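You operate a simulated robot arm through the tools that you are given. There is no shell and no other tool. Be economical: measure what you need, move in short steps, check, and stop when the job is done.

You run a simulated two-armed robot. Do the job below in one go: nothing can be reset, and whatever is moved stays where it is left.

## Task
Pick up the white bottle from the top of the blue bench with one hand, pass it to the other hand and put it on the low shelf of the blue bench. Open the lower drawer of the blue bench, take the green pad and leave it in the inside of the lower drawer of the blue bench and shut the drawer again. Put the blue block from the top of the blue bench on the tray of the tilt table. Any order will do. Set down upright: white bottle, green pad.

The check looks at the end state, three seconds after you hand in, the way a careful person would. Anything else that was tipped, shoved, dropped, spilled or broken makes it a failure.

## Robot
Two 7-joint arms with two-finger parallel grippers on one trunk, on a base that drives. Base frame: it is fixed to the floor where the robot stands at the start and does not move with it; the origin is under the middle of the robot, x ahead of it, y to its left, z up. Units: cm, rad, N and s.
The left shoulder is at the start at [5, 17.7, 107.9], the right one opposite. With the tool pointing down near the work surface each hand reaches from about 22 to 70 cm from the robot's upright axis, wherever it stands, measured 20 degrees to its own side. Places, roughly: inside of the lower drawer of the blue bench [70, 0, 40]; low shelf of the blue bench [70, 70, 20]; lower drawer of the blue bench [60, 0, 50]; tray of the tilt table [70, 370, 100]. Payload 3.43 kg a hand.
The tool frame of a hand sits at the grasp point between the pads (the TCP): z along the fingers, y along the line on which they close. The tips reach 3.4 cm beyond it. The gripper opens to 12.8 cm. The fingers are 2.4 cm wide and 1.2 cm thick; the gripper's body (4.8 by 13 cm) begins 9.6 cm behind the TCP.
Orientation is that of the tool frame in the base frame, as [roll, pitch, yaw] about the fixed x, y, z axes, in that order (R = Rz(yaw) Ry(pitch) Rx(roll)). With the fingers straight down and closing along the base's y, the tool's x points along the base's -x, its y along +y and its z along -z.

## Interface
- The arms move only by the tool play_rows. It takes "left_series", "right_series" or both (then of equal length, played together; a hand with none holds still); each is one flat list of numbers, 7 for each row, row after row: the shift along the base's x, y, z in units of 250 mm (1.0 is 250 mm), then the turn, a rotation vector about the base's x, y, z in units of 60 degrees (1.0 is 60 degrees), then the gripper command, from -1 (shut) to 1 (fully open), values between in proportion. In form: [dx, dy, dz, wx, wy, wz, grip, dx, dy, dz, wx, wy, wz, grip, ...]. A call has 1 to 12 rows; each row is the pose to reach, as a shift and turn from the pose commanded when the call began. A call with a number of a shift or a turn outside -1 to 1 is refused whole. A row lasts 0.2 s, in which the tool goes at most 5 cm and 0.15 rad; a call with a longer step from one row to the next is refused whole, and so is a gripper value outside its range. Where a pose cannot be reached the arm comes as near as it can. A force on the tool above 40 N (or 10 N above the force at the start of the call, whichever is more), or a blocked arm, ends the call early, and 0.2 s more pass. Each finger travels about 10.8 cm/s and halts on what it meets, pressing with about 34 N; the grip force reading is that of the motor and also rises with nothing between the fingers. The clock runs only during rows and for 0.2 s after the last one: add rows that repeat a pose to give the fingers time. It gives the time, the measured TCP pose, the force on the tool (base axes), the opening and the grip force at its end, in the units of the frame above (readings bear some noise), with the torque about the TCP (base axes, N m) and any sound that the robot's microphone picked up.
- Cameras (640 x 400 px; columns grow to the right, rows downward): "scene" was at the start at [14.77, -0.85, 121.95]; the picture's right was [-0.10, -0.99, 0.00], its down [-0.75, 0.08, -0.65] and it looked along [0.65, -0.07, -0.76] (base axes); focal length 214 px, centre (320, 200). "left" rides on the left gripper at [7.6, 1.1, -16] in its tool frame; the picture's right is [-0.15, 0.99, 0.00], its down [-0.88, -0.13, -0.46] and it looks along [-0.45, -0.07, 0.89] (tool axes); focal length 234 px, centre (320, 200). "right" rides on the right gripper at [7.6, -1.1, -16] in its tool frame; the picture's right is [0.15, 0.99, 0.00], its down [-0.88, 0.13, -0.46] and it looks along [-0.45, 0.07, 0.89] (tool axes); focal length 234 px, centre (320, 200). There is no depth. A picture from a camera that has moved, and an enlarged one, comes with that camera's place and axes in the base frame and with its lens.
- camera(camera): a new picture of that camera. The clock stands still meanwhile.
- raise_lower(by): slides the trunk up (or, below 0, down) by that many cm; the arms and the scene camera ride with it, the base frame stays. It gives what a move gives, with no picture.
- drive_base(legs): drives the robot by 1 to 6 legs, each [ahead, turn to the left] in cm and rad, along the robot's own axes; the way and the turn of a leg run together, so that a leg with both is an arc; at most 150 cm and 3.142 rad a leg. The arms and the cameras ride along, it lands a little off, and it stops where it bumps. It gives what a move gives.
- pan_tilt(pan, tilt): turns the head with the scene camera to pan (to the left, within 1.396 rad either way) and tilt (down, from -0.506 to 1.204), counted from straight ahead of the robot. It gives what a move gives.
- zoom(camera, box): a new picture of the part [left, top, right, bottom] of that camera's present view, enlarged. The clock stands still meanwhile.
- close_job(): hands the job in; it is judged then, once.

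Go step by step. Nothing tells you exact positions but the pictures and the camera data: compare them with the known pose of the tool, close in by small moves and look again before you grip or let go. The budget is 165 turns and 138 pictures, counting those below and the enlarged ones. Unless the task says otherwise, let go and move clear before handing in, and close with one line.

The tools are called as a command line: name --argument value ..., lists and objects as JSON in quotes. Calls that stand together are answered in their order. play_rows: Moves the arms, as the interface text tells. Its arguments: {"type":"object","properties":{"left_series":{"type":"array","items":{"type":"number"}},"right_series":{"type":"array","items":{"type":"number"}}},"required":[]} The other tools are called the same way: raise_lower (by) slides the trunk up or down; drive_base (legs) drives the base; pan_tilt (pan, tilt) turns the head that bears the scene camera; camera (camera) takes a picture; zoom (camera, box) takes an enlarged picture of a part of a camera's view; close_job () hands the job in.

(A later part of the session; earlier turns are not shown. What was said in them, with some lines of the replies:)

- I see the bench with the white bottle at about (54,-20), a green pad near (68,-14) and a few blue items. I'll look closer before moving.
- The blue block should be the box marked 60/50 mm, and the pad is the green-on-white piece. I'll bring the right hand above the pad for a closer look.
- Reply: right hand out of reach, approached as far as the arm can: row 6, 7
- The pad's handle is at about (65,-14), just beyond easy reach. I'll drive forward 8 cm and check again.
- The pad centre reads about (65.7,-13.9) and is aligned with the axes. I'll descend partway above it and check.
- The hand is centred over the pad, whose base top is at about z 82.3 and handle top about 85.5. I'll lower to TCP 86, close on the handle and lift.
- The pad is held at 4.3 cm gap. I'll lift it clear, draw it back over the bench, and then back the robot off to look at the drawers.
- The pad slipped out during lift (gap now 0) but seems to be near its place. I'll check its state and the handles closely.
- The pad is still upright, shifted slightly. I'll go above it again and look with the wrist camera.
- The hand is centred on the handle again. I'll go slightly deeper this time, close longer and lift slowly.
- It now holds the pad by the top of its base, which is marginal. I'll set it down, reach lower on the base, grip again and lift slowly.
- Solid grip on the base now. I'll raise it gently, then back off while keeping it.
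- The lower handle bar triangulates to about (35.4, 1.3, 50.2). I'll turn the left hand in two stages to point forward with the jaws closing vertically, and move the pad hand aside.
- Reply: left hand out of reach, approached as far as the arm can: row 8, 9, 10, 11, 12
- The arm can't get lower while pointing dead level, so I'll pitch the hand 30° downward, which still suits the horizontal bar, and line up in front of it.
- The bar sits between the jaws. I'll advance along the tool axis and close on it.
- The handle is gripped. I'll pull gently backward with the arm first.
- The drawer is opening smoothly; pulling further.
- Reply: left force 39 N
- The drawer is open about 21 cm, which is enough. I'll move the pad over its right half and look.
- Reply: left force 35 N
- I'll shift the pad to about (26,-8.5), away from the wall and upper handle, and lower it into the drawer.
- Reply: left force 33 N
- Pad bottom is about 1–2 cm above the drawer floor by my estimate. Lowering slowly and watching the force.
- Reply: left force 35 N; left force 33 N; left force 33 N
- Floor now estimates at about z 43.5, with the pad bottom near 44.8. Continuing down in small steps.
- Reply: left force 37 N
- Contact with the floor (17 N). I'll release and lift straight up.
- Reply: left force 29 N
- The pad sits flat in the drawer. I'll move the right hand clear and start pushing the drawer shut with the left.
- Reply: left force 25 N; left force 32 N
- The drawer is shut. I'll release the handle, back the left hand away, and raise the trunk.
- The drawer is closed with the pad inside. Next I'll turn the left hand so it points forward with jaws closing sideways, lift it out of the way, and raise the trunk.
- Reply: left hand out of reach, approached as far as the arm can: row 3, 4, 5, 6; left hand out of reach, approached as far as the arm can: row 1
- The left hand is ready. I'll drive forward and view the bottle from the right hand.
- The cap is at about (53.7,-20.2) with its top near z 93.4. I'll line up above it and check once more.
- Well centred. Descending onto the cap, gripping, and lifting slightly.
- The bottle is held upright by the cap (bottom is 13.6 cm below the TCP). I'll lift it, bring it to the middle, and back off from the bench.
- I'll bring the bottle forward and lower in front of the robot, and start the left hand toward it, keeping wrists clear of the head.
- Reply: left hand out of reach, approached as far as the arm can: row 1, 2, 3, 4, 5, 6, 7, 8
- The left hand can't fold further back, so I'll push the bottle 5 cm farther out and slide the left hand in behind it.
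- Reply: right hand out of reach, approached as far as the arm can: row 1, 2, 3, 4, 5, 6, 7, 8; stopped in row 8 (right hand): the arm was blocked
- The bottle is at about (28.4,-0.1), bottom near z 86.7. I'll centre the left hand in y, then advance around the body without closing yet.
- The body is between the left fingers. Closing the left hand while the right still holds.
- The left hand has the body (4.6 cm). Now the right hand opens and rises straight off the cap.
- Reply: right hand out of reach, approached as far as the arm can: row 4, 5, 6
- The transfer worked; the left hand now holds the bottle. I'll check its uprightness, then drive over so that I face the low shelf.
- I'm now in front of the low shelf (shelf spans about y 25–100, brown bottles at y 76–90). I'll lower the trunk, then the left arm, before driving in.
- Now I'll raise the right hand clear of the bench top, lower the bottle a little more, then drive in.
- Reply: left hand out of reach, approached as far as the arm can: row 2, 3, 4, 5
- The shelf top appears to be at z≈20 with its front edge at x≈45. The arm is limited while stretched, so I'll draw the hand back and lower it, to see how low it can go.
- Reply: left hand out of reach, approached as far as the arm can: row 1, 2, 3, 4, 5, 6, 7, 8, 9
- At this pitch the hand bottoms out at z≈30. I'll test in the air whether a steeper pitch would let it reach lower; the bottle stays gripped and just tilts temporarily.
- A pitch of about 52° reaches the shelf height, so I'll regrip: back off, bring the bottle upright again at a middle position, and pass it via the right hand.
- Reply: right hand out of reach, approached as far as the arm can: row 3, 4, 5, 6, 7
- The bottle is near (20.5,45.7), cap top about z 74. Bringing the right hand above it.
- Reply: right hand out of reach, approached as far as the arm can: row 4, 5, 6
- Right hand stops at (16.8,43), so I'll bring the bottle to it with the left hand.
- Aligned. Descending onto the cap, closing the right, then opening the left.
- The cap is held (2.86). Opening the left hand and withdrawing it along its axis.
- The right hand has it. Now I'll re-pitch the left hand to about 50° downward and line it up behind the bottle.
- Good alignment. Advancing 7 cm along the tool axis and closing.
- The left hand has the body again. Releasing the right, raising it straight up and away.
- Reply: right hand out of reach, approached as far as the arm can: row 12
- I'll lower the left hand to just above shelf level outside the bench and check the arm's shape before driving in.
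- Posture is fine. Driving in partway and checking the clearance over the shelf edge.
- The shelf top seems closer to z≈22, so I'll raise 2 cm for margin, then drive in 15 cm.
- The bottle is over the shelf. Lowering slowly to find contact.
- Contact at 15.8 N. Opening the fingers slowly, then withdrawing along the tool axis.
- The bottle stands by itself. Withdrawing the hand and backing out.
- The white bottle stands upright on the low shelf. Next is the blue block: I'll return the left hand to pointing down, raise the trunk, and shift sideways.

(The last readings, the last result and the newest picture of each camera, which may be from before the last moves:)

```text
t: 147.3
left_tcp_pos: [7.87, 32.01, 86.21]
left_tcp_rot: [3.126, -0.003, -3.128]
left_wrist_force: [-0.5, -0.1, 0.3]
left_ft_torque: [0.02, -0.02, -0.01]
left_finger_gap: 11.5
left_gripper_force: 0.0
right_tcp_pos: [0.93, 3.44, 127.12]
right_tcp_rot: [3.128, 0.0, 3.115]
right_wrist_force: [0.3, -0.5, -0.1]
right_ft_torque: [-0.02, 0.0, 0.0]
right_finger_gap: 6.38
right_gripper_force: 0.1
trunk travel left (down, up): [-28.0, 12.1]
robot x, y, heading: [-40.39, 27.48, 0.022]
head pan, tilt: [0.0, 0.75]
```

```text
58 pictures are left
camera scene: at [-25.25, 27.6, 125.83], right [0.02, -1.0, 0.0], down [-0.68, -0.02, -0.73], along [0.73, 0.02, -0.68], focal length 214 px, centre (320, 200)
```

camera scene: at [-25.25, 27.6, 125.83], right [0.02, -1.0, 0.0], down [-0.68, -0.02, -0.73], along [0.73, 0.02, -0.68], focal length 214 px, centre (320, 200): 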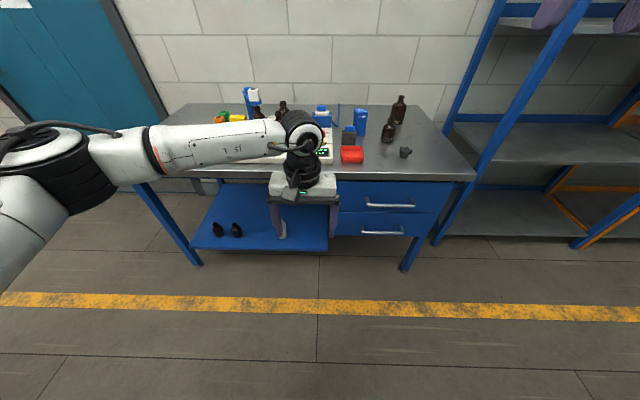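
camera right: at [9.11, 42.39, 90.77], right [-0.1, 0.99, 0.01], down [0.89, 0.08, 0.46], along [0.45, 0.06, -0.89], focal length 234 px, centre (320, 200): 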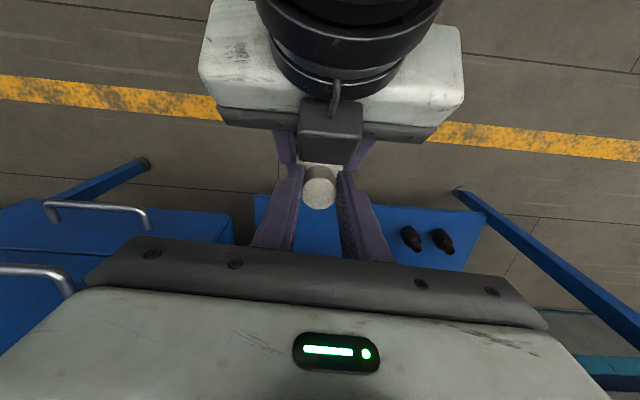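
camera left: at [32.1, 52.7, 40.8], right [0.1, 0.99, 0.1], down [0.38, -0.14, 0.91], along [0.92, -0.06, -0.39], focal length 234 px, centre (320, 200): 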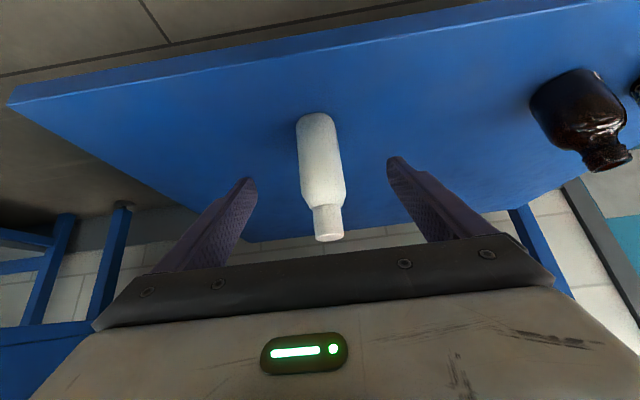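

I'll lift the left hand clear of the bench items and then drive up to the bench.

play_rows --left_series '[-0.02, 0.06, 0.15, 0, 0, 0, 0.8, -0.04, 0.12, 0.3, 0, 0, 0, 0.8, -0.06, 0.18, 0.46, 0, 0, 0, 0.8, -0.08, 0.24, 0.62, 0, 0, 0, 0.8, -0.1, 0.3, 0.78, 0, 0, 0, 0.8, -0.12, 0.36, 0.94, 0, 0, 0, 0.8, -0.12, 0.4, 1.0, 0, 0, 0, 0.8]'

drive_base --legs '[[44, -0.022]]'

camera --camera "scene"

camera --camera "right"

```text
t: 148.9
left_tcp_pos: [4.95, 41.98, 111.1]
left_tcp_rot: [3.127, -0.002, -3.129]
left_wrist_force: [0.3, -0.1, 0.4]
left_ft_torque: [0.01, 0.0, 0.01]
left_finger_gap: 11.51
left_gripper_force: 0.1
right_tcp_pos: [1.02, 3.47, 127.03]
right_tcp_rot: [3.127, 0.0, 3.115]
right_wrist_force: [0.3, -0.3, 0.3]
right_ft_torque: [-0.01, 0.0, 0.02]
right_finger_gap: 6.4
right_gripper_force: 0.0
trunk travel left (down, up): [-28.0, 12.1]
robot x, y, heading: [-40.54, 27.27, 0.025]
head pan, tilt: [0.0, 0.75]
```

```text
t: 151.6
left_tcp_pos: [49.79, 41.27, 111.16]
left_tcp_rot: [3.124, -0.001, 3.128]
left_wrist_force: [-0.1, 0.0, -0.2]
left_ft_torque: [0.0, 0.02, 0.01]
left_finger_gap: 11.5
left_gripper_force: 0.2
right_tcp_pos: [44.65, 2.83, 127.08]
right_tcp_rot: [3.127, 0.001, 3.089]
right_wrist_force: [-0.7, -0.9, -0.9]
right_ft_torque: [0.0, 0.03, -0.03]
right_finger_gap: 6.37
right_gripper_force: 0.0
trunk travel left (down, up): [-28.0, 12.1]
robot x, y, heading: [3.71, 27.82, -0.005]
head pan, tilt: [0.0, 0.75]
```

```text
57 pictures are left
camera scene: at [19.24, 27.66, 125.83], right [0.0, -1.0, 0.0], down [-0.68, 0.0, -0.73], along [0.73, 0.0, -0.68], focal length 214 px, centre (320, 200)
```

scene: 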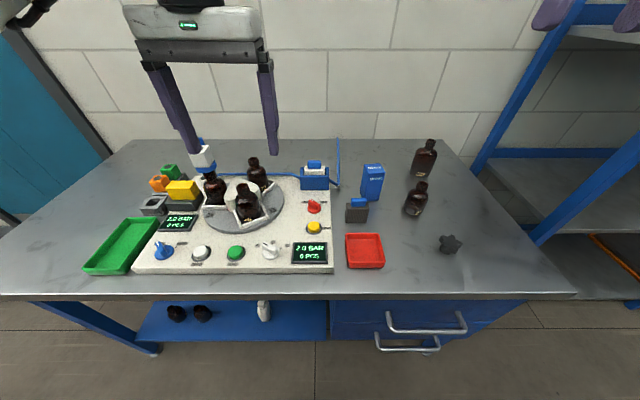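

```text
56 pictures are left
camera right: at [37.09, 1.89, 143.01], right [-0.09, 1.0, 0.01], down [0.89, 0.08, 0.46], along [0.45, 0.06, -0.89], focal length 234 px, centre (320, 200)
```

right: 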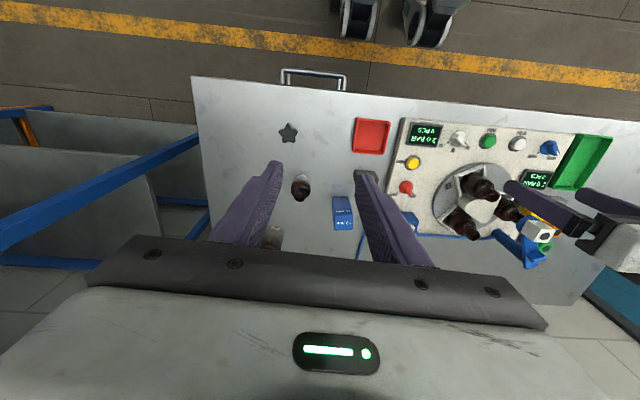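

zoom --camera "scene" --box '[300, 130, 460, 250]'

zoom --camera "right" --box '[270, 150, 430, 250]'

```text
3.33 times, centred on (380, 190) of scene
camera zoom: at [19.24, 27.66, 125.83], right [0.0, -1.0, 0.0], down [-0.68, 0.0, -0.73], along [0.73, 0.0, -0.68], focal length 715 px, centre (120, 233)
```

zoom: 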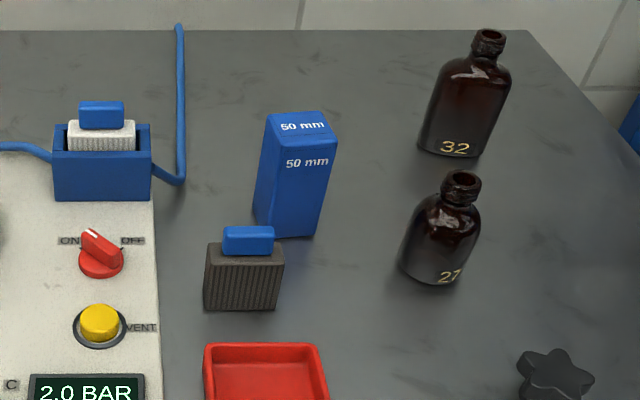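

```text
4.00 times, centred on (350, 200) of right
camera zoom: at [37.09, 1.89, 143.01], right [-0.09, 1.0, 0.01], down [0.89, 0.08, 0.46], along [0.45, 0.06, -0.89], focal length 937 px, centre (200, 200)
```

zoom: 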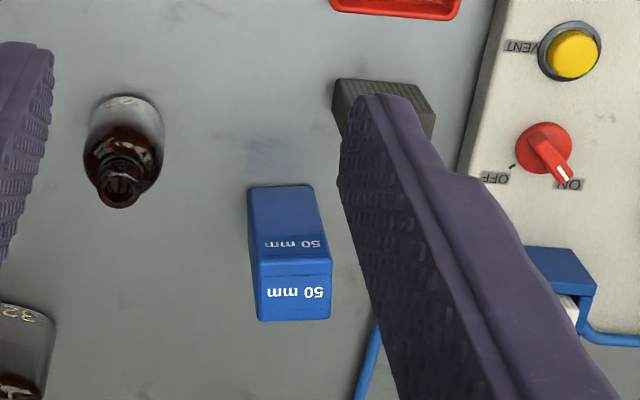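

The block is about 5×5 cm, 10 cm tall, centred near (71.3,12), rotated about 7°. I'll drive a bit closer, lower and extend the right hand above it.

drive_base --legs '[[5, 0]]'

play_rows --right_series '[0, 0, -0.18, 0, 0, 0.03, 0.2, 0, 0, -0.36, 0, 0, 0.06, 0.3, 0, 0, -0.54, 0, 0, 0.09, 0.4, 0, 0, -0.72, 0, 0, 0.12, 0.5, 0.15, 0.05, -0.8, 0, 0, 0.15, 0.5, 0.32, 0.12, -0.84, 0, 0, 0.175, 0.5, 0.48, 0.2, -0.86, 0, 0, 0.175, 0.5, 0.64, 0.28, -0.88, 0, 0, 0.175, 0.5, 0.78, 0.35, -0.9, 0, 0, 0.175, 0.5, 0.78, 0.35, -0.9, 0, 0, 0.175, 0.5]'

camera --camera "right"

zoom --camera "scene" --box '[290, 100, 470, 250]'

```text
t: 152.5
left_tcp_pos: [54.74, 41.26, 110.95]
left_tcp_rot: [3.126, -0.001, 3.126]
left_wrist_force: [0.3, -0.3, -0.2]
left_ft_torque: [-0.01, 0.07, -0.03]
left_finger_gap: 11.51
left_gripper_force: 0.1
right_tcp_pos: [49.8, 2.69, 127.04]
right_tcp_rot: [3.127, 0.0, 3.088]
right_wrist_force: [0.5, 0.0, -0.6]
right_ft_torque: [-0.01, 0.06, -0.02]
right_finger_gap: 6.39
right_gripper_force: 0.2
trunk travel left (down, up): [-28.0, 12.1]
robot x, y, heading: [8.89, 27.94, -0.005]
head pan, tilt: [0.0, 0.75]
```

```text
t: 154.7
left_tcp_pos: [54.66, 41.23, 111.05]
left_tcp_rot: [3.127, 0.0, 3.128]
left_wrist_force: [-0.4, 0.3, 0.2]
left_ft_torque: [0.0, 0.01, -0.01]
left_finger_gap: 11.52
left_gripper_force: 0.1
right_tcp_pos: [69.18, 11.7, 104.54]
right_tcp_rot: [3.127, 0.001, -3.01]
right_wrist_force: [-0.9, -0.3, 0.3]
right_ft_torque: [0.01, 0.03, -0.01]
right_finger_gap: 9.62
right_gripper_force: 0.1
trunk travel left (down, up): [-28.0, 12.1]
robot x, y, heading: [9.11, 27.85, -0.004]
head pan, tilt: [0.0, 0.75]
```

```text
53 pictures are left
camera right: at [61.87, 9.4, 120.37], right [-0.27, 0.96, 0.01], down [0.86, 0.24, 0.46], along [0.44, 0.14, -0.89], focal length 234 px, centre (320, 200)
```

right: 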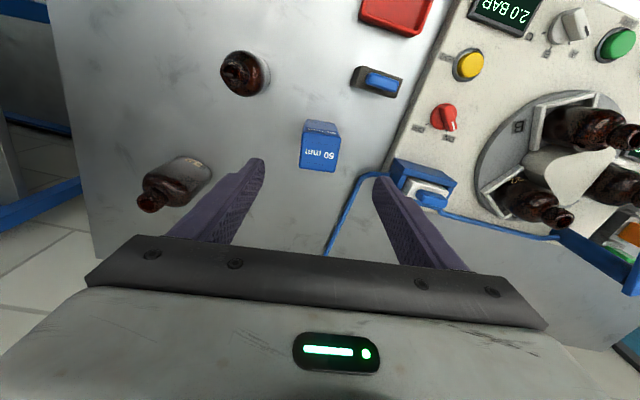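

```text
2.67 times, centred on (380, 175) of scene
camera zoom: at [24.15, 27.6, 125.84], right [0.0, -1.0, 0.0], down [-0.68, 0.0, -0.73], along [0.73, 0.0, -0.68], focal length 572 px, centre (160, 267)
```

zoom: 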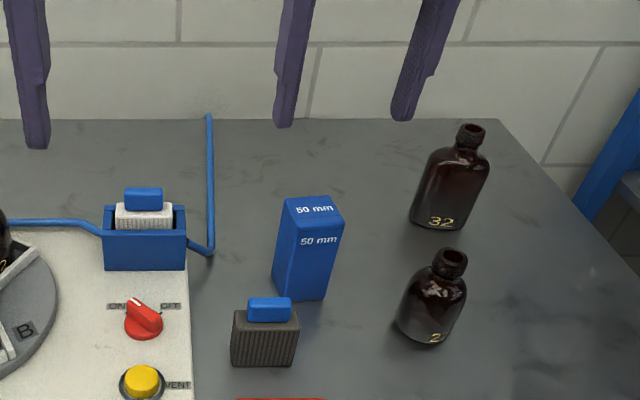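

The hand is nearly aligned with the block (centre about (70.1,12.1)). Descending around it and gripping.

play_rows --right_series '[0.03, 0.016, -0.14, 0, 0, 0.02, 0.4, 0.036, 0.016, -0.3, 0, 0, 0.02, 0.3, 0.036, 0.016, -0.42, 0, 0, 0.02, 0.3]'

camera --camera "right"

zoom --camera "scene" --box '[290, 100, 470, 250]'

```text
t: 155.5
left_tcp_pos: [54.68, 41.18, 111.0]
left_tcp_rot: [3.128, -0.001, 3.128]
left_wrist_force: [-0.1, 0.4, -1.0]
left_ft_torque: [0.0, 0.0, 0.01]
left_finger_gap: 11.51
left_gripper_force: 0.1
right_tcp_pos: [70.17, 11.96, 93.82]
right_tcp_rot: [3.129, -0.002, -2.99]
right_wrist_force: [0.0, -0.5, 0.6]
right_ft_torque: [-0.02, 0.0, 0.01]
right_finger_gap: 8.34
right_gripper_force: 0.1
trunk travel left (down, up): [-28.0, 12.1]
robot x, y, heading: [8.86, 27.7, -0.006]
head pan, tilt: [0.0, 0.75]
```

```text
51 pictures are left
camera right: at [62.82, 9.55, 109.84], right [-0.29, 0.96, 0.01], down [0.85, 0.26, 0.46], along [0.43, 0.15, -0.89], focal length 234 px, centre (320, 200)
```

right: 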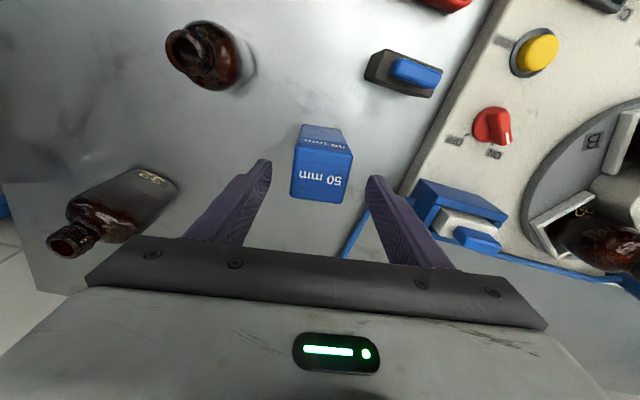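

```text
2.67 times, centred on (380, 175) of scene
camera zoom: at [24.19, 27.63, 125.83], right [0.0, -1.0, 0.0], down [-0.68, 0.0, -0.73], along [0.73, 0.0, -0.68], focal length 572 px, centre (160, 267)
```

zoom: 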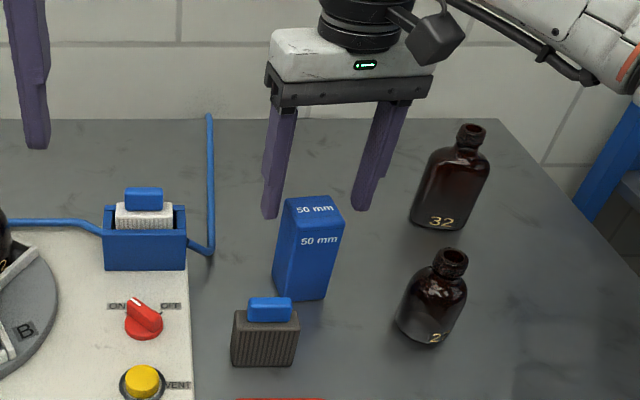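

Centred. Descending to z≈86.5, closing, and lifting slightly.

play_rows --right_series '[-0.01, 0.006, -0.12, 0, 0, -0.03, 0.3, -0.01, 0.006, -0.22, 0, 0, -0.03, 0.3, -0.01, 0.006, -0.3, 0, 0, -0.03, 0.3, -0.01, 0.006, -0.3, 0, 0, -0.03, -0.3, -0.01, 0.006, -0.3, 0, 0, -0.03, -1, -0.01, 0.006, -0.3, 0, 0, -0.03, -1, -0.01, 0.006, -0.3, 0, 0, -0.03, -1, -0.01, 0.006, -0.27, 0, 0, -0.03, -1, -0.01, 0.006, -0.23, 0, 0, -0.03, -1, -0.01, 0.006, -0.18, 0, 0, -0.03, -1]'

zoom --camera "scene" --box '[290, 100, 470, 250]'

```text
t: 157.7
left_tcp_pos: [54.73, 41.25, 111.06]
left_tcp_rot: [3.125, 0.0, 3.128]
left_wrist_force: [0.1, -0.5, 0.0]
left_ft_torque: [-0.01, 0.01, 0.02]
left_finger_gap: 11.55
left_gripper_force: 0.0
right_tcp_pos: [69.82, 12.13, 89.53]
right_tcp_rot: [3.127, 0.001, -3.021]
right_wrist_force: [-0.7, 0.3, -1.5]
right_ft_torque: [0.0, -0.02, 0.01]
right_finger_gap: 4.96
right_gripper_force: 33.9
trunk travel left (down, up): [-28.0, 12.1]
robot x, y, heading: [8.7, 27.59, -0.005]
head pan, tilt: [0.0, 0.75]
```

```text
2.67 times, centred on (380, 175) of scene
camera zoom: at [24.17, 27.64, 125.83], right [0.0, -1.0, 0.0], down [-0.68, 0.0, -0.73], along [0.73, 0.0, -0.68], focal length 572 px, centre (160, 267)
```

zoom: 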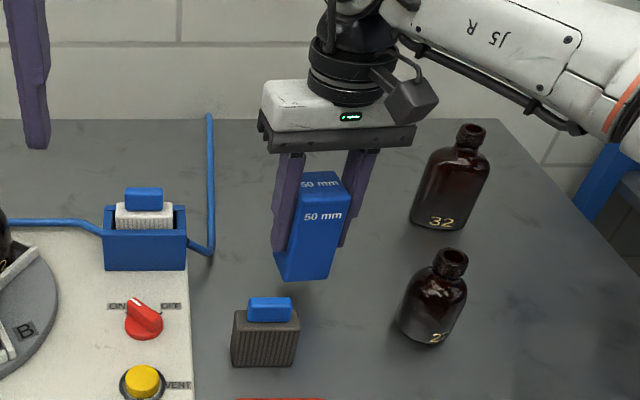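

The block is held (bottom is 6.3 cm below the TCP). Lifting, drawing it back, backing away and turning left to look for the tilt table.

play_rows --right_series '[0, 0, 0.1, 0, 0, 0, -1, 0, 0, 0.24, 0, 0, 0, -1, 0, 0, 0.38, 0, 0, 0, -1, 0, 0, 0.52, 0, 0, 0, -1, 0, 0, 0.66, 0, 0, 0, -1, -0.04, 0, 0.8, 0, 0, 0, -1, -0.14, -0.02, 0.9, 0, 0, 0, -1, -0.28, -0.06, 0.92, 0, 0, 0, -1, -0.42, -0.1, 0.92, 0, 0, 0, -1, -0.56, -0.14, 0.92, 0, 0, 0, -1, -0.7, -0.18, 0.92, 0, 0, 0, -1, -0.82, -0.22, 0.92, 0, 0, 0, -1]'

drive_base --legs '[[-48, 0], [0, 1.571]]'

pan_tilt --pan -0.2 --tilt 0.35

camera --camera "scene"

```text
t: 160.3
left_tcp_pos: [54.63, 41.21, 111.14]
left_tcp_rot: [3.126, 0.0, 3.128]
left_wrist_force: [0.7, 0.6, -0.1]
left_ft_torque: [0.06, -0.03, 0.0]
left_finger_gap: 11.52
left_gripper_force: 0.1
right_tcp_pos: [49.24, 6.51, 112.58]
right_tcp_rot: [3.126, -0.001, -3.022]
right_wrist_force: [-0.1, 0.3, -2.7]
right_ft_torque: [0.01, 0.03, 0.0]
right_finger_gap: 4.97
right_gripper_force: 34.5
trunk travel left (down, up): [-28.0, 12.1]
robot x, y, heading: [8.75, 27.8, -0.006]
head pan, tilt: [0.0, 0.75]
```

```text
t: 167.0
left_tcp_pos: [-51.81, 73.9, 111.1]
left_tcp_rot: [3.124, -0.001, -1.595]
left_wrist_force: [-0.2, -0.5, -1.0]
left_ft_torque: [0.02, -0.02, -0.02]
left_finger_gap: 11.55
left_gripper_force: 0.1
right_tcp_pos: [-17.28, 68.17, 112.61]
right_tcp_rot: [3.126, 0.0, -1.461]
right_wrist_force: [-0.1, -0.5, -2.0]
right_ft_torque: [0.0, 0.03, 0.0]
right_finger_gap: 5.0
right_gripper_force: 34.2
trunk travel left (down, up): [-28.0, 12.1]
robot x, y, heading: [-38.97, 27.72, 1.555]
head pan, tilt: [0.0, 0.75]
```

```text
t: 167.8
left_tcp_pos: [-51.95, 73.89, 111.11]
left_tcp_rot: [3.125, 0.0, -1.596]
left_wrist_force: [-0.4, -0.4, 0.6]
left_ft_torque: [-0.03, -0.02, -0.03]
left_finger_gap: 11.51
left_gripper_force: 0.2
right_tcp_pos: [-17.38, 68.06, 112.69]
right_tcp_rot: [3.127, -0.001, -1.461]
right_wrist_force: [-0.4, -0.4, -1.1]
right_ft_torque: [-0.01, 0.03, -0.01]
right_finger_gap: 5.0
right_gripper_force: 34.1
trunk travel left (down, up): [-28.0, 12.1]
robot x, y, heading: [-38.85, 27.75, 1.555]
head pan, tilt: [-0.201, 0.351]
```

```text
48 pictures are left
camera scene: at [-36.84, 43.93, 129.39], right [0.98, -0.21, 0.0], down [-0.07, -0.34, -0.94], along [0.2, 0.92, -0.34], focal length 214 px, centre (320, 200)
```

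scene: 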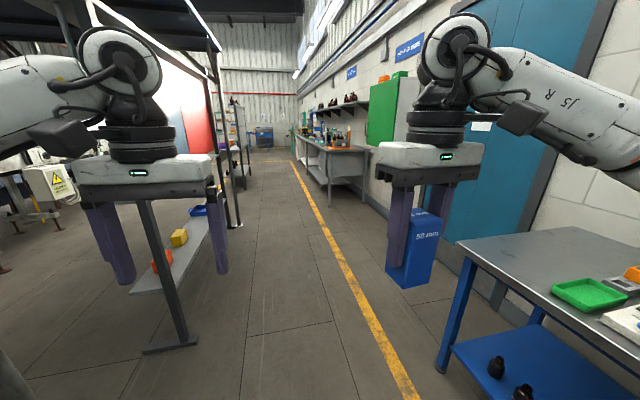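

The aisle ahead is clear (racks left of x −100, benches along the wall on the right). Driving 150 cm along it and looking.

drive_base --legs '[[0, 0.016], [150, 0]]'

pan_tilt --pan -0.6 --tilt 0.35

camera --camera "scene"

```text
t: 175.6
left_tcp_pos: [-51.46, 223.36, 111.12]
left_tcp_rot: [3.125, -0.001, -1.592]
left_wrist_force: [-0.5, -0.1, -0.6]
left_ft_torque: [-0.03, -0.02, 0.0]
left_finger_gap: 11.54
left_gripper_force: 0.0
right_tcp_pos: [-16.92, 217.86, 112.58]
right_tcp_rot: [3.125, -0.001, -1.458]
right_wrist_force: [0.0, -0.3, -3.1]
right_ft_torque: [-0.02, 0.01, -0.01]
right_finger_gap: 4.98
right_gripper_force: 34.0
trunk travel left (down, up): [-28.0, 12.1]
robot x, y, heading: [-38.23, 177.14, 1.563]
head pan, tilt: [-0.201, 0.351]
```

```text
t: 176.5
left_tcp_pos: [-51.51, 223.45, 111.14]
left_tcp_rot: [3.128, 0.002, -1.592]
left_wrist_force: [-0.5, 0.1, 0.3]
left_ft_torque: [0.03, 0.01, -0.01]
left_finger_gap: 11.5
left_gripper_force: 0.0
right_tcp_pos: [-16.88, 217.8, 112.58]
right_tcp_rot: [3.127, 0.0, -1.459]
right_wrist_force: [0.1, -0.5, -3.4]
right_ft_torque: [-0.03, -0.02, -0.02]
right_finger_gap: 4.97
right_gripper_force: 34.0
trunk travel left (down, up): [-28.0, 12.1]
robot x, y, heading: [-38.47, 177.48, 1.56]
head pan, tilt: [-0.6, 0.351]
```

```text
47 pictures are left
camera scene: at [-32.91, 192.04, 129.4], right [0.82, -0.57, 0.0], down [-0.2, -0.28, -0.94], along [0.54, 0.77, -0.34], focal length 214 px, centre (320, 200)
```

scene: 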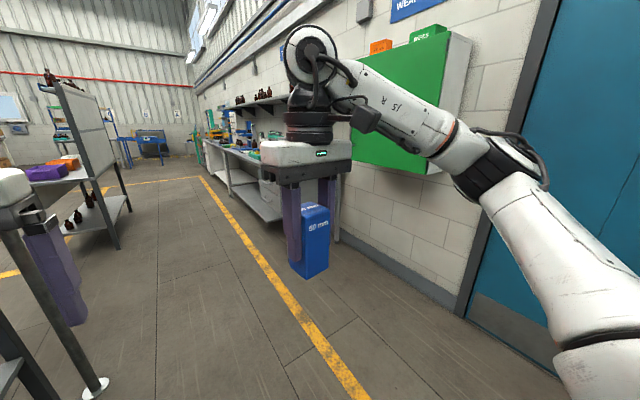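

The next bench is farther along. I'll drive another ~90 cm angled slightly away from the racks, then look again.

drive_base --legs '[[0, -0.14], [90, 0], [0, 0.14]]'

camera --camera "scene"

pan_tilt --pan 0.5 --tilt 0.45

camera --camera "scene"

```text
t: 182.4
left_tcp_pos: [-40.13, 312.37, 111.14]
left_tcp_rot: [3.126, -0.002, -1.57]
left_wrist_force: [0.2, -0.4, -0.2]
left_ft_torque: [0.03, 0.04, 0.0]
left_finger_gap: 11.52
left_gripper_force: 0.1
right_tcp_pos: [-5.35, 307.35, 112.61]
right_tcp_rot: [3.127, 0.0, -1.436]
right_wrist_force: [0.1, -0.2, -2.6]
right_ft_torque: [-0.05, -0.04, 0.02]
right_finger_gap: 4.99
right_gripper_force: 34.2
trunk travel left (down, up): [-28.0, 12.1]
robot x, y, heading: [-25.82, 266.43, 1.582]
head pan, tilt: [-0.6, 0.351]
```

```text
46 pictures are left
camera scene: at [-20.81, 281.26, 129.4], right [0.83, -0.56, 0.0], down [-0.19, -0.29, -0.94], along [0.52, 0.78, -0.34], focal length 214 px, centre (320, 200)
```

scene: 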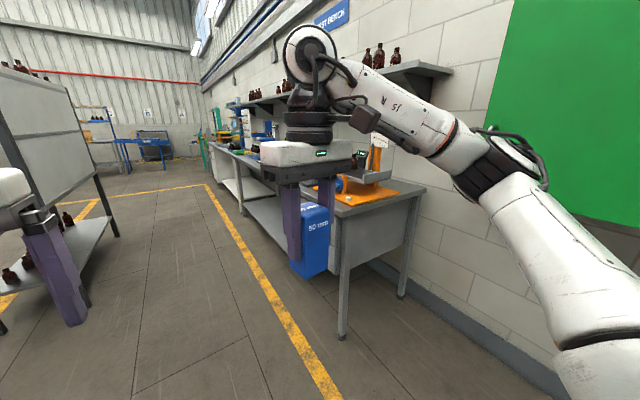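

```text
t: 183.8
left_tcp_pos: [-40.1, 312.23, 111.14]
left_tcp_rot: [3.125, -0.001, -1.569]
left_wrist_force: [0.0, -0.5, -1.0]
left_ft_torque: [-0.03, -0.02, 0.01]
left_finger_gap: 11.51
left_gripper_force: 0.0
right_tcp_pos: [-5.21, 307.38, 112.68]
right_tcp_rot: [3.129, 0.0, -1.436]
right_wrist_force: [0.5, -0.8, -1.5]
right_ft_torque: [-0.03, -0.01, -0.02]
right_finger_gap: 4.95
right_gripper_force: 34.3
trunk travel left (down, up): [-28.0, 12.1]
robot x, y, heading: [-25.96, 266.8, 1.584]
head pan, tilt: [0.499, 0.45]
```

```text
45 pictures are left
camera scene: at [-30.42, 281.54, 128.48], right [0.87, 0.49, 0.0], down [0.21, -0.38, -0.9], along [-0.44, 0.79, -0.44], focal length 214 px, centre (320, 200)
```

scene: 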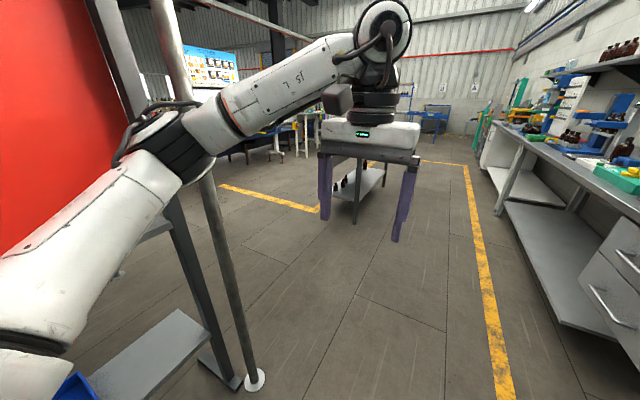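

The tilt table (orange, with tray) is at the near end of the next bench (front about x 43). I'll drive on to y≈385, then turn right to face it.

drive_base --legs '[[118, -0.012], [0, -1.571]]'

pan_tilt --pan -0.1 --tilt 0.6

camera --camera "scene"

```text
t: 193.7
left_tcp_pos: [19.11, 399.94, 111.05]
left_tcp_rot: [3.127, -0.001, 3.133]
left_wrist_force: [-0.4, 0.3, 0.1]
left_ft_torque: [-0.03, -0.05, 0.02]
left_finger_gap: 11.53
left_gripper_force: 0.0
right_tcp_pos: [13.95, 365.19, 112.66]
right_tcp_rot: [3.128, 0.0, -3.018]
right_wrist_force: [-0.9, -0.7, -2.6]
right_ft_torque: [0.01, -0.02, -0.01]
right_finger_gap: 4.95
right_gripper_force: 34.5
trunk travel left (down, up): [-28.0, 12.1]
robot x, y, heading: [-26.39, 385.99, 0.008]
head pan, tilt: [0.499, 0.45]
```

```text
t: 194.7
left_tcp_pos: [19.1, 400.02, 111.14]
left_tcp_rot: [3.126, 0.0, 3.133]
left_wrist_force: [-0.3, -0.7, -0.2]
left_ft_torque: [0.03, 0.03, 0.0]
left_finger_gap: 11.52
left_gripper_force: 0.0
right_tcp_pos: [13.89, 365.29, 112.63]
right_tcp_rot: [3.128, 0.001, -3.019]
right_wrist_force: [-0.3, -0.1, -2.9]
right_ft_torque: [0.01, 0.04, 0.02]
right_finger_gap: 4.94
right_gripper_force: 33.6
trunk travel left (down, up): [-28.0, 12.1]
robot x, y, heading: [-26.85, 386.31, 0.005]
head pan, tilt: [-0.099, 0.6]
```

```text
44 pictures are left
camera scene: at [-10.81, 385.34, 127.12], right [-0.1, -1.0, 0.0], down [-0.56, 0.05, -0.83], along [0.82, -0.08, -0.56], focal length 214 px, centre (320, 200)
```

scene: 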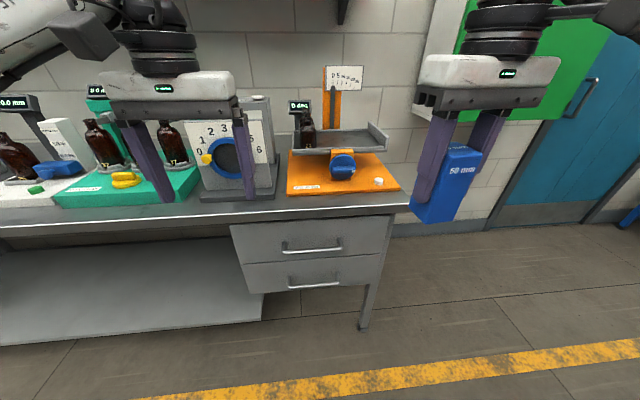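

zoom --camera "scene" --box '[270, 50, 430, 220]'

```text
2.35 times, centred on (350, 135) of scene
camera zoom: at [-10.81, 385.34, 127.12], right [-0.1, -1.0, 0.0], down [-0.56, 0.05, -0.83], along [0.82, -0.08, -0.56], focal length 505 px, centre (249, 353)
```

zoom: 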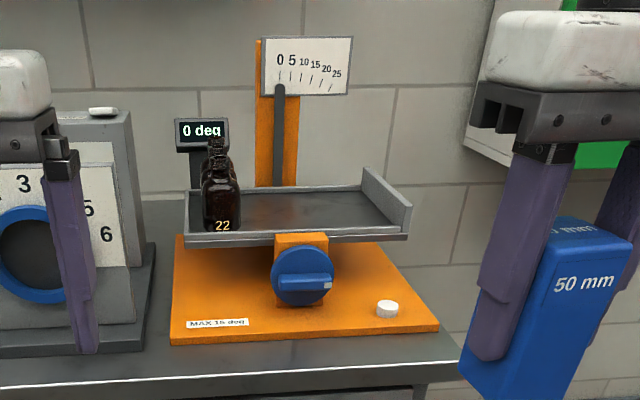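

The tray is level ("0 deg"), spanning about x 60–82, y 355–388, with bottle 22 at y≈382. I'll tuck the left hand away from the dial gauge, raise the trunk, and approach.

play_rows --left_series '[-0.1, 0.08, 0.02, 0, 0, 0, 0.8, -0.22, 0.16, 0.04, 0, 0, 0, 0.8, -0.34, 0.24, 0.06, 0, 0, 0, 0.8, -0.46, 0.32, 0.08, 0, 0, 0, 0.8, -0.58, 0.4, 0.1, 0, 0, 0, 0.8, -0.68, 0.48, 0.1, 0, 0, 0, 0.8, -0.76, 0.52, 0.1, 0, 0, 0, 0.8]'

raise_lower --by 12

drive_base --legs '[[26, 0]]'

camera --camera "scene"

camera --camera "right"

```text
t: 196.2
left_tcp_pos: [0.26, 412.9, 113.52]
left_tcp_rot: [3.126, 0.0, 3.134]
left_wrist_force: [0.4, -0.2, -1.1]
left_ft_torque: [0.02, -0.01, 0.03]
left_finger_gap: 11.52
left_gripper_force: 0.0
right_tcp_pos: [13.99, 365.32, 112.56]
right_tcp_rot: [3.127, -0.001, -3.018]
right_wrist_force: [0.1, -0.8, -1.9]
right_ft_torque: [0.0, -0.03, 0.01]
right_finger_gap: 4.98
right_gripper_force: 34.0
trunk travel left (down, up): [-28.0, 12.1]
robot x, y, heading: [-26.88, 386.61, -0.002]
head pan, tilt: [-0.099, 0.6]
```

```text
t: 197.8
left_tcp_pos: [0.27, 412.91, 125.57]
left_tcp_rot: [3.126, 0.001, 3.133]
left_wrist_force: [0.2, 0.1, 0.1]
left_ft_torque: [-0.02, -0.01, 0.01]
left_finger_gap: 11.53
left_gripper_force: 0.0
right_tcp_pos: [13.95, 365.23, 124.67]
right_tcp_rot: [3.127, 0.001, -3.017]
right_wrist_force: [0.0, -1.0, -2.4]
right_ft_torque: [0.0, 0.03, 0.0]
right_finger_gap: 4.99
right_gripper_force: 33.9
trunk travel left (down, up): [-40.0, 0.1]
robot x, y, heading: [-26.82, 386.3, 0.003]
head pan, tilt: [-0.099, 0.6]
```

```text
t: 199.6
left_tcp_pos: [26.75, 412.9, 125.53]
left_tcp_rot: [3.126, -0.002, 3.129]
left_wrist_force: [0.7, 0.1, 1.0]
left_ft_torque: [0.03, 0.04, 0.02]
left_finger_gap: 11.5
left_gripper_force: 0.0
right_tcp_pos: [40.14, 365.1, 124.54]
right_tcp_rot: [3.128, -0.002, -3.021]
right_wrist_force: [-0.1, -0.4, -3.0]
right_ft_torque: [0.0, 0.04, -0.02]
right_finger_gap: 4.95
right_gripper_force: 33.9
trunk travel left (down, up): [-40.0, 0.1]
robot x, y, heading: [-0.28, 386.1, 0.004]
head pan, tilt: [-0.099, 0.6]
```

```text
42 pictures are left
camera scene: at [15.56, 385.26, 139.11], right [-0.1, -0.99, 0.0], down [-0.56, 0.06, -0.82], along [0.82, -0.08, -0.57], focal length 214 px, centre (320, 200)
```

scene: 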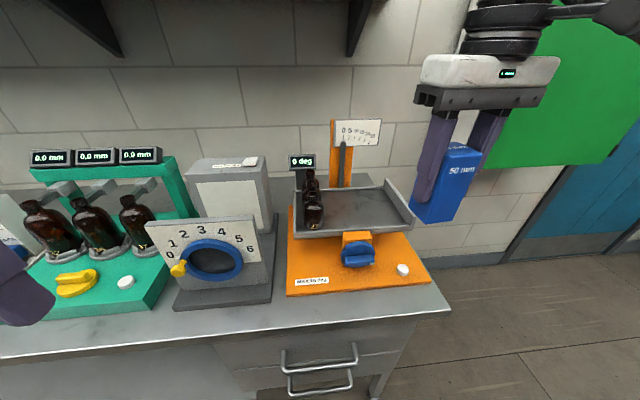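

```text
41 pictures are left
camera right: at [32.79, 362.91, 140.54], right [-0.26, 0.96, 0.01], down [0.86, 0.23, 0.46], along [0.44, 0.13, -0.89], focal length 234 px, centre (320, 200)
```

right: 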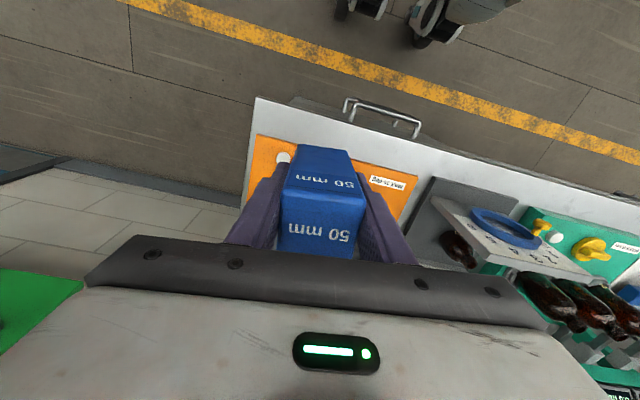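

zoom --camera "scene" --box '[270, 110, 450, 290]'

```text
2.22 times, centred on (360, 200) of scene
camera zoom: at [15.56, 385.26, 139.11], right [-0.1, -0.99, 0.0], down [-0.56, 0.06, -0.82], along [0.82, -0.08, -0.57], focal length 477 px, centre (231, 200)
```

zoom: 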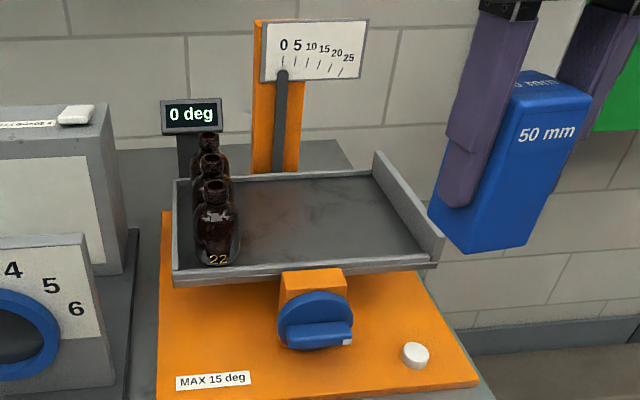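

Three small bottles stand on the tray's left side; the tray is about x 55–76, y 358–388, z≈101. I'll drive 8 cm closer and bring the block over (65,368).

drive_base --legs '[[8, 0]]'

play_rows --right_series '[0.08, 0.02, 0, 0, 0, -0.02, -1, 0.2, 0.04, -0.02, 0, 0, -0.04, -1, 0.32, 0.06, -0.06, 0, 0, -0.06, -1, 0.44, 0.08, -0.1, 0, 0, -0.08, -1, 0.56, 0.1, -0.16, 0, 0, -0.1, -1, 0.66, 0.116, -0.22, 0, 0, -0.115, -1, 0.672, 0.116, -0.26, 0, 0, -0.115, -1, 0.672, 0.116, -0.26, 0, 0, -0.115, -1]'

camera --camera "right"

camera --camera "scene"

```text
t: 200.7
left_tcp_pos: [34.71, 412.81, 125.55]
left_tcp_rot: [3.124, 0.0, 3.129]
left_wrist_force: [0.4, -0.9, 0.1]
left_ft_torque: [-0.01, 0.0, 0.0]
left_finger_gap: 11.52
left_gripper_force: 0.0
right_tcp_pos: [48.16, 365.04, 124.52]
right_tcp_rot: [3.128, 0.0, -3.021]
right_wrist_force: [-0.3, -0.5, -1.8]
right_ft_torque: [0.0, 0.0, 0.01]
right_finger_gap: 4.97
right_gripper_force: 34.2
trunk travel left (down, up): [-40.0, 0.1]
robot x, y, heading: [7.59, 386.1, -0.001]
head pan, tilt: [-0.099, 0.6]
```

```text
t: 202.5
left_tcp_pos: [34.64, 412.86, 125.63]
left_tcp_rot: [3.126, 0.001, 3.128]
left_wrist_force: [0.2, 0.0, -0.9]
left_ft_torque: [0.0, -0.02, -0.03]
left_finger_gap: 11.52
left_gripper_force: 0.1
right_tcp_pos: [65.11, 367.96, 118.19]
right_tcp_rot: [3.129, 0.0, -3.14]
right_wrist_force: [-0.2, 0.5, -1.4]
right_ft_torque: [-0.01, -0.01, 0.02]
right_finger_gap: 4.97
right_gripper_force: 33.9
trunk travel left (down, up): [-40.0, 0.1]
robot x, y, heading: [7.35, 386.6, -0.004]
head pan, tilt: [-0.099, 0.6]
```

```text
39 pictures are left
camera right: at [57.42, 366.63, 134.08], right [-0.15, 0.99, 0.01], down [0.88, 0.12, 0.46], along [0.45, 0.08, -0.89], focal length 234 px, centre (320, 200)
```

right: 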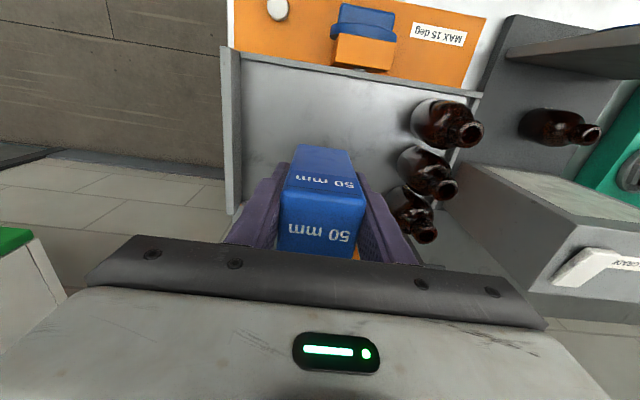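

```text
38 pictures are left
camera scene: at [23.5, 385.27, 139.12], right [-0.1, -0.99, 0.0], down [-0.56, 0.06, -0.82], along [0.82, -0.08, -0.57], focal length 214 px, centre (320, 200)
```

scene: 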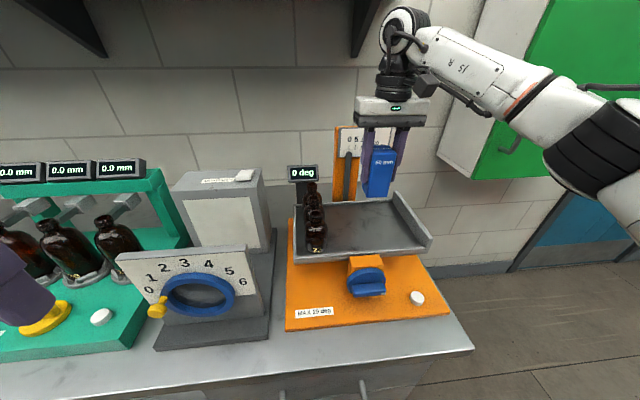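

Placement spot is clear on both sides. Lowering towards the tray.

play_rows --right_series '[0, 0, -0.08, 0, 0, 0, -1, 0, 0, -0.17, 0, 0, 0, -1, 0, 0, -0.26, 0, 0, 0, -1, 0, 0, -0.32, 0, 0, 0, -1, 0, 0, -0.35, 0, 0, 0, -1]'

zoom --camera "scene" --box '[270, 90, 450, 290]'

```text
t: 203.7
left_tcp_pos: [34.62, 412.76, 125.53]
left_tcp_rot: [3.126, 0.0, 3.128]
left_wrist_force: [-0.3, -0.6, -0.3]
left_ft_torque: [-0.01, 0.03, 0.02]
left_finger_gap: 11.51
left_gripper_force: 0.1
right_tcp_pos: [64.92, 368.06, 109.18]
right_tcp_rot: [3.127, 0.0, -3.14]
right_wrist_force: [-0.5, -0.4, -1.3]
right_ft_torque: [-0.06, -0.01, 0.0]
right_finger_gap: 4.96
right_gripper_force: 34.0
trunk travel left (down, up): [-40.0, 0.1]
robot x, y, heading: [7.23, 386.21, -0.001]
head pan, tilt: [-0.099, 0.6]
```

```text
2.00 times, centred on (360, 190) of scene
camera zoom: at [23.5, 385.24, 139.12], right [-0.1, -0.99, 0.0], down [-0.56, 0.06, -0.82], along [0.82, -0.08, -0.57], focal length 429 px, centre (240, 220)
```

zoom: 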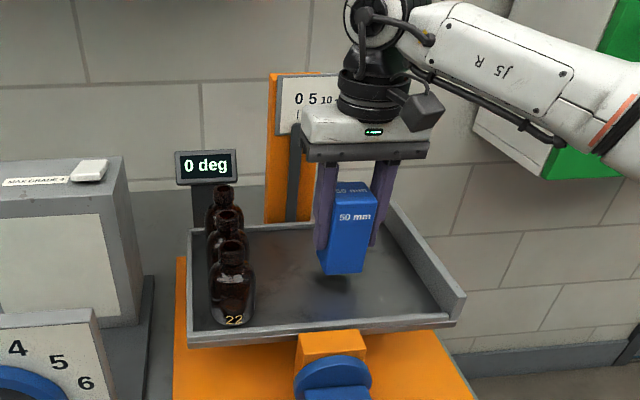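

Still slightly above the tray. Lowering in small steps.

play_rows --right_series '[0, 0, -0.014, 0, 0, 0, -1, 0, 0, -0.028, 0, 0, 0, -1, 0, 0, -0.042, 0, 0, 0, -1, 0, 0, -0.056, 0, 0, 0, -1]'

zoom --camera "scene" --box '[310, 130, 410, 260]'

```text
t: 204.7
left_tcp_pos: [34.66, 412.77, 125.63]
left_tcp_rot: [3.126, 0.0, 3.13]
left_wrist_force: [0.9, 0.0, -0.6]
left_ft_torque: [0.01, 0.0, 0.0]
left_finger_gap: 11.52
left_gripper_force: 0.1
right_tcp_pos: [64.9, 368.07, 108.02]
right_tcp_rot: [3.127, 0.0, -3.141]
right_wrist_force: [1.1, -0.6, -2.4]
right_ft_torque: [-0.02, -0.01, -0.01]
right_finger_gap: 4.96
right_gripper_force: 34.3
trunk travel left (down, up): [-40.0, 0.1]
robot x, y, heading: [7.69, 386.06, -0.002]
head pan, tilt: [-0.099, 0.6]
```

```text
3.08 times, centred on (360, 195) of scene
camera zoom: at [23.5, 385.24, 139.12], right [-0.1, -0.99, 0.0], down [-0.56, 0.06, -0.82], along [0.82, -0.08, -0.57], focal length 660 px, centre (197, 215)
```

zoom: 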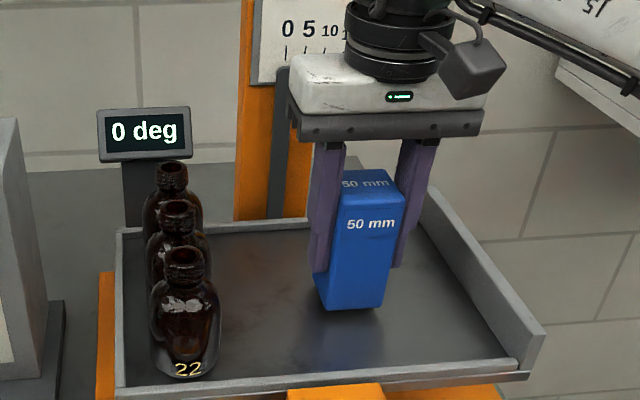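

play_rows --right_series '[0, 0, -0.01, 0, 0, 0, -1, 0, 0, -0.02, 0, 0, 0, -1, 0, 0, -0.03, 0, 0, 0, -1]'

zoom --camera "scene" --box '[310, 130, 410, 260]'

```text
t: 205.5
left_tcp_pos: [34.7, 412.7, 125.52]
left_tcp_rot: [3.125, -0.001, 3.13]
left_wrist_force: [-0.9, -1.1, 0.3]
left_ft_torque: [0.04, 0.01, -0.01]
left_finger_gap: 11.51
left_gripper_force: 0.1
right_tcp_pos: [64.93, 368.01, 107.32]
right_tcp_rot: [3.128, 0.001, -3.141]
right_wrist_force: [-0.3, 0.9, -2.2]
right_ft_torque: [-0.02, -0.02, 0.0]
right_finger_gap: 4.94
right_gripper_force: 34.2
trunk travel left (down, up): [-40.0, 0.1]
robot x, y, heading: [7.49, 386.67, -0.004]
head pan, tilt: [-0.099, 0.6]
```

```text
3.08 times, centred on (360, 195) of scene
camera zoom: at [23.49, 385.25, 139.12], right [-0.1, -0.99, 0.0], down [-0.56, 0.06, -0.82], along [0.82, -0.08, -0.57], focal length 660 px, centre (197, 215)
```

zoom: 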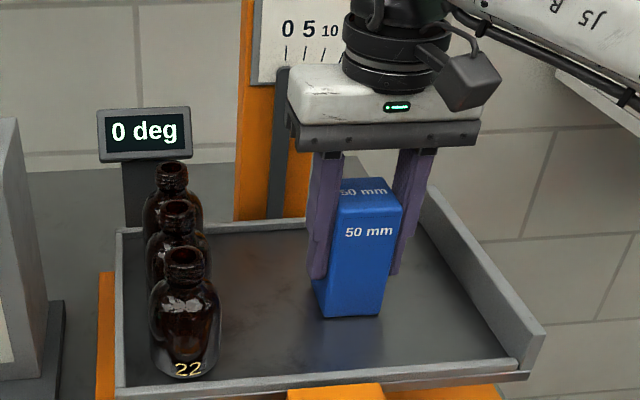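

play_rows --right_series '[0, 0, -0.008, 0, 0, 0, -1, 0, 0, -0.016, 0, 0, 0, -1, 0, 0, -0.024, 0, 0, 0, -1]'

```text
t: 206.3
left_tcp_pos: [34.43, 412.82, 125.64]
left_tcp_rot: [3.125, 0.001, 3.129]
left_wrist_force: [0.3, -0.3, 0.5]
left_ft_torque: [0.0, 0.04, -0.01]
left_finger_gap: 11.51
left_gripper_force: 0.1
right_tcp_pos: [64.67, 368.13, 106.98]
right_tcp_rot: [3.125, 0.006, 3.141]
right_wrist_force: [-0.7, -1.7, 20.9]
right_ft_torque: [-0.67, -0.05, -0.03]
right_finger_gap: 5.0
right_gripper_force: 34.0
trunk travel left (down, up): [-40.0, 0.1]
robot x, y, heading: [7.8, 386.32, -0.002]
head pan, tilt: [-0.099, 0.6]
```

Contact (about 21 N up). I'll relieve the pressure, open, and lift straight up.

play_rows --right_series '[0, 0, 0.008, 0, 0, 0, -0.6, 0, 0, 0.008, 0, 0, 0, 0, 0, 0, 0.008, 0, 0, 0, 0.3, 0, 0, 0.008, 0, 0, 0, 0.3, 0, 0, 0.08, 0, 0, 0, 0.3, 0, 0, 0.2, 0, 0, 0, 0.3, 0, 0, 0.34, 0, 0, 0, 0.3, 0, 0, 0.5, 0, 0, 0, 0.3, -0.06, 0, 0.6, 0, 0, 0, 0.3]'

zoom --camera "scene" --box '[270, 90, 450, 290]'

```text
t: 208.3
left_tcp_pos: [34.54, 412.73, 125.6]
left_tcp_rot: [3.127, -0.002, 3.129]
left_wrist_force: [1.5, 0.3, -0.3]
left_ft_torque: [-0.01, 0.01, 0.01]
left_finger_gap: 11.51
left_gripper_force: 0.1
right_tcp_pos: [63.18, 368.08, 121.66]
right_tcp_rot: [3.126, 0.0, -3.141]
right_wrist_force: [-0.3, -0.4, -0.7]
right_ft_torque: [-0.02, 0.0, 0.01]
right_finger_gap: 8.31
right_gripper_force: 0.1
trunk travel left (down, up): [-40.0, 0.1]
robot x, y, heading: [7.77, 386.1, -0.003]
head pan, tilt: [-0.099, 0.6]
```

```text
2.00 times, centred on (360, 190) of scene
camera zoom: at [23.42, 385.23, 139.13], right [-0.1, -0.99, 0.0], down [-0.56, 0.06, -0.83], along [0.82, -0.08, -0.56], focal length 429 px, centre (240, 220)
```

zoom: 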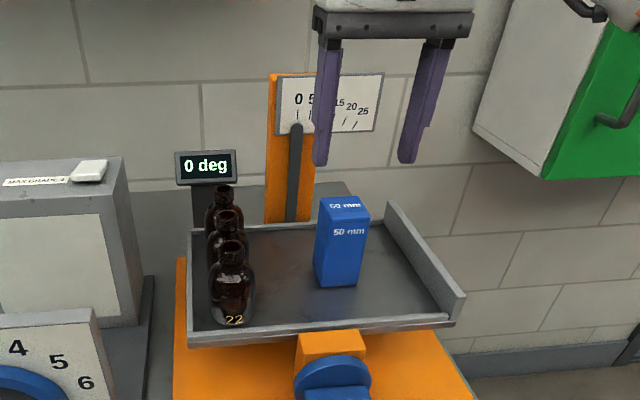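

The block stands on the tray and the pointer still reads 0 deg. I'll pull back clear and take a last look.

play_rows --right_series '[-0.1, 0, 0.06, 0, 0, 0, 0.3, -0.25, 0, 0.08, 0, 0, 0, 0.3, -0.4, 0, 0.08, 0, 0, 0, 0.3, -0.55, 0, 0.08, 0, 0, 0, 0.3, -0.7, 0, 0.08, 0, 0, 0, 0.3]'

drive_base --legs '[[-30, 0]]'

camera --camera "scene"

```text
t: 209.5
left_tcp_pos: [34.56, 412.82, 125.51]
left_tcp_rot: [3.126, -0.001, 3.13]
left_wrist_force: [0.4, -0.1, 0.2]
left_ft_torque: [0.0, -0.04, 0.02]
left_finger_gap: 11.52
left_gripper_force: 0.0
right_tcp_pos: [45.85, 367.96, 123.73]
right_tcp_rot: [3.127, 0.001, -3.14]
right_wrist_force: [-0.5, 0.0, -0.8]
right_ft_torque: [0.01, 0.01, 0.01]
right_finger_gap: 8.34
right_gripper_force: 0.1
trunk travel left (down, up): [-40.0, 0.1]
robot x, y, heading: [7.48, 385.92, 0.003]
head pan, tilt: [-0.099, 0.6]
```

```text
t: 211.6
left_tcp_pos: [4.04, 412.92, 125.54]
left_tcp_rot: [3.127, 0.001, 3.129]
left_wrist_force: [0.7, 0.0, -0.5]
left_ft_torque: [0.01, -0.04, 0.03]
left_finger_gap: 11.5
left_gripper_force: 0.1
right_tcp_pos: [15.24, 368.08, 123.72]
right_tcp_rot: [3.126, 0.002, 3.141]
right_wrist_force: [0.7, 0.7, 0.2]
right_ft_torque: [-0.01, -0.03, 0.01]
right_finger_gap: 8.34
right_gripper_force: 0.1
trunk travel left (down, up): [-40.0, 0.1]
robot x, y, heading: [-23.22, 386.28, -0.005]
head pan, tilt: [-0.099, 0.6]
```

```text
33 pictures are left
camera scene: at [-7.16, 385.32, 139.13], right [-0.1, -0.99, 0.0], down [-0.56, 0.06, -0.83], along [0.82, -0.08, -0.56], focal length 214 px, centre (320, 200)
```

scene: 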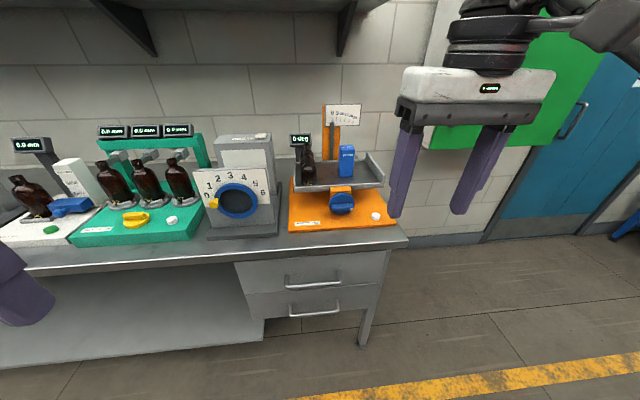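

The block is on the tray, the bottle stands on the low shelf, and the pad is in the shut lower drawer. Both hands are clear, so I'm handing in.

close_job

```text
The job is handed in.
```

The job is handed in: the white bottle is upright on the low shelf, the green pad is flat in the shut lower drawer, and the blue block is on the tilt-table tray, which still reads 0 deg. The pad slipped from the grip once on the first lift and landed upright on the bench, about 2.5 cm from where it had been.
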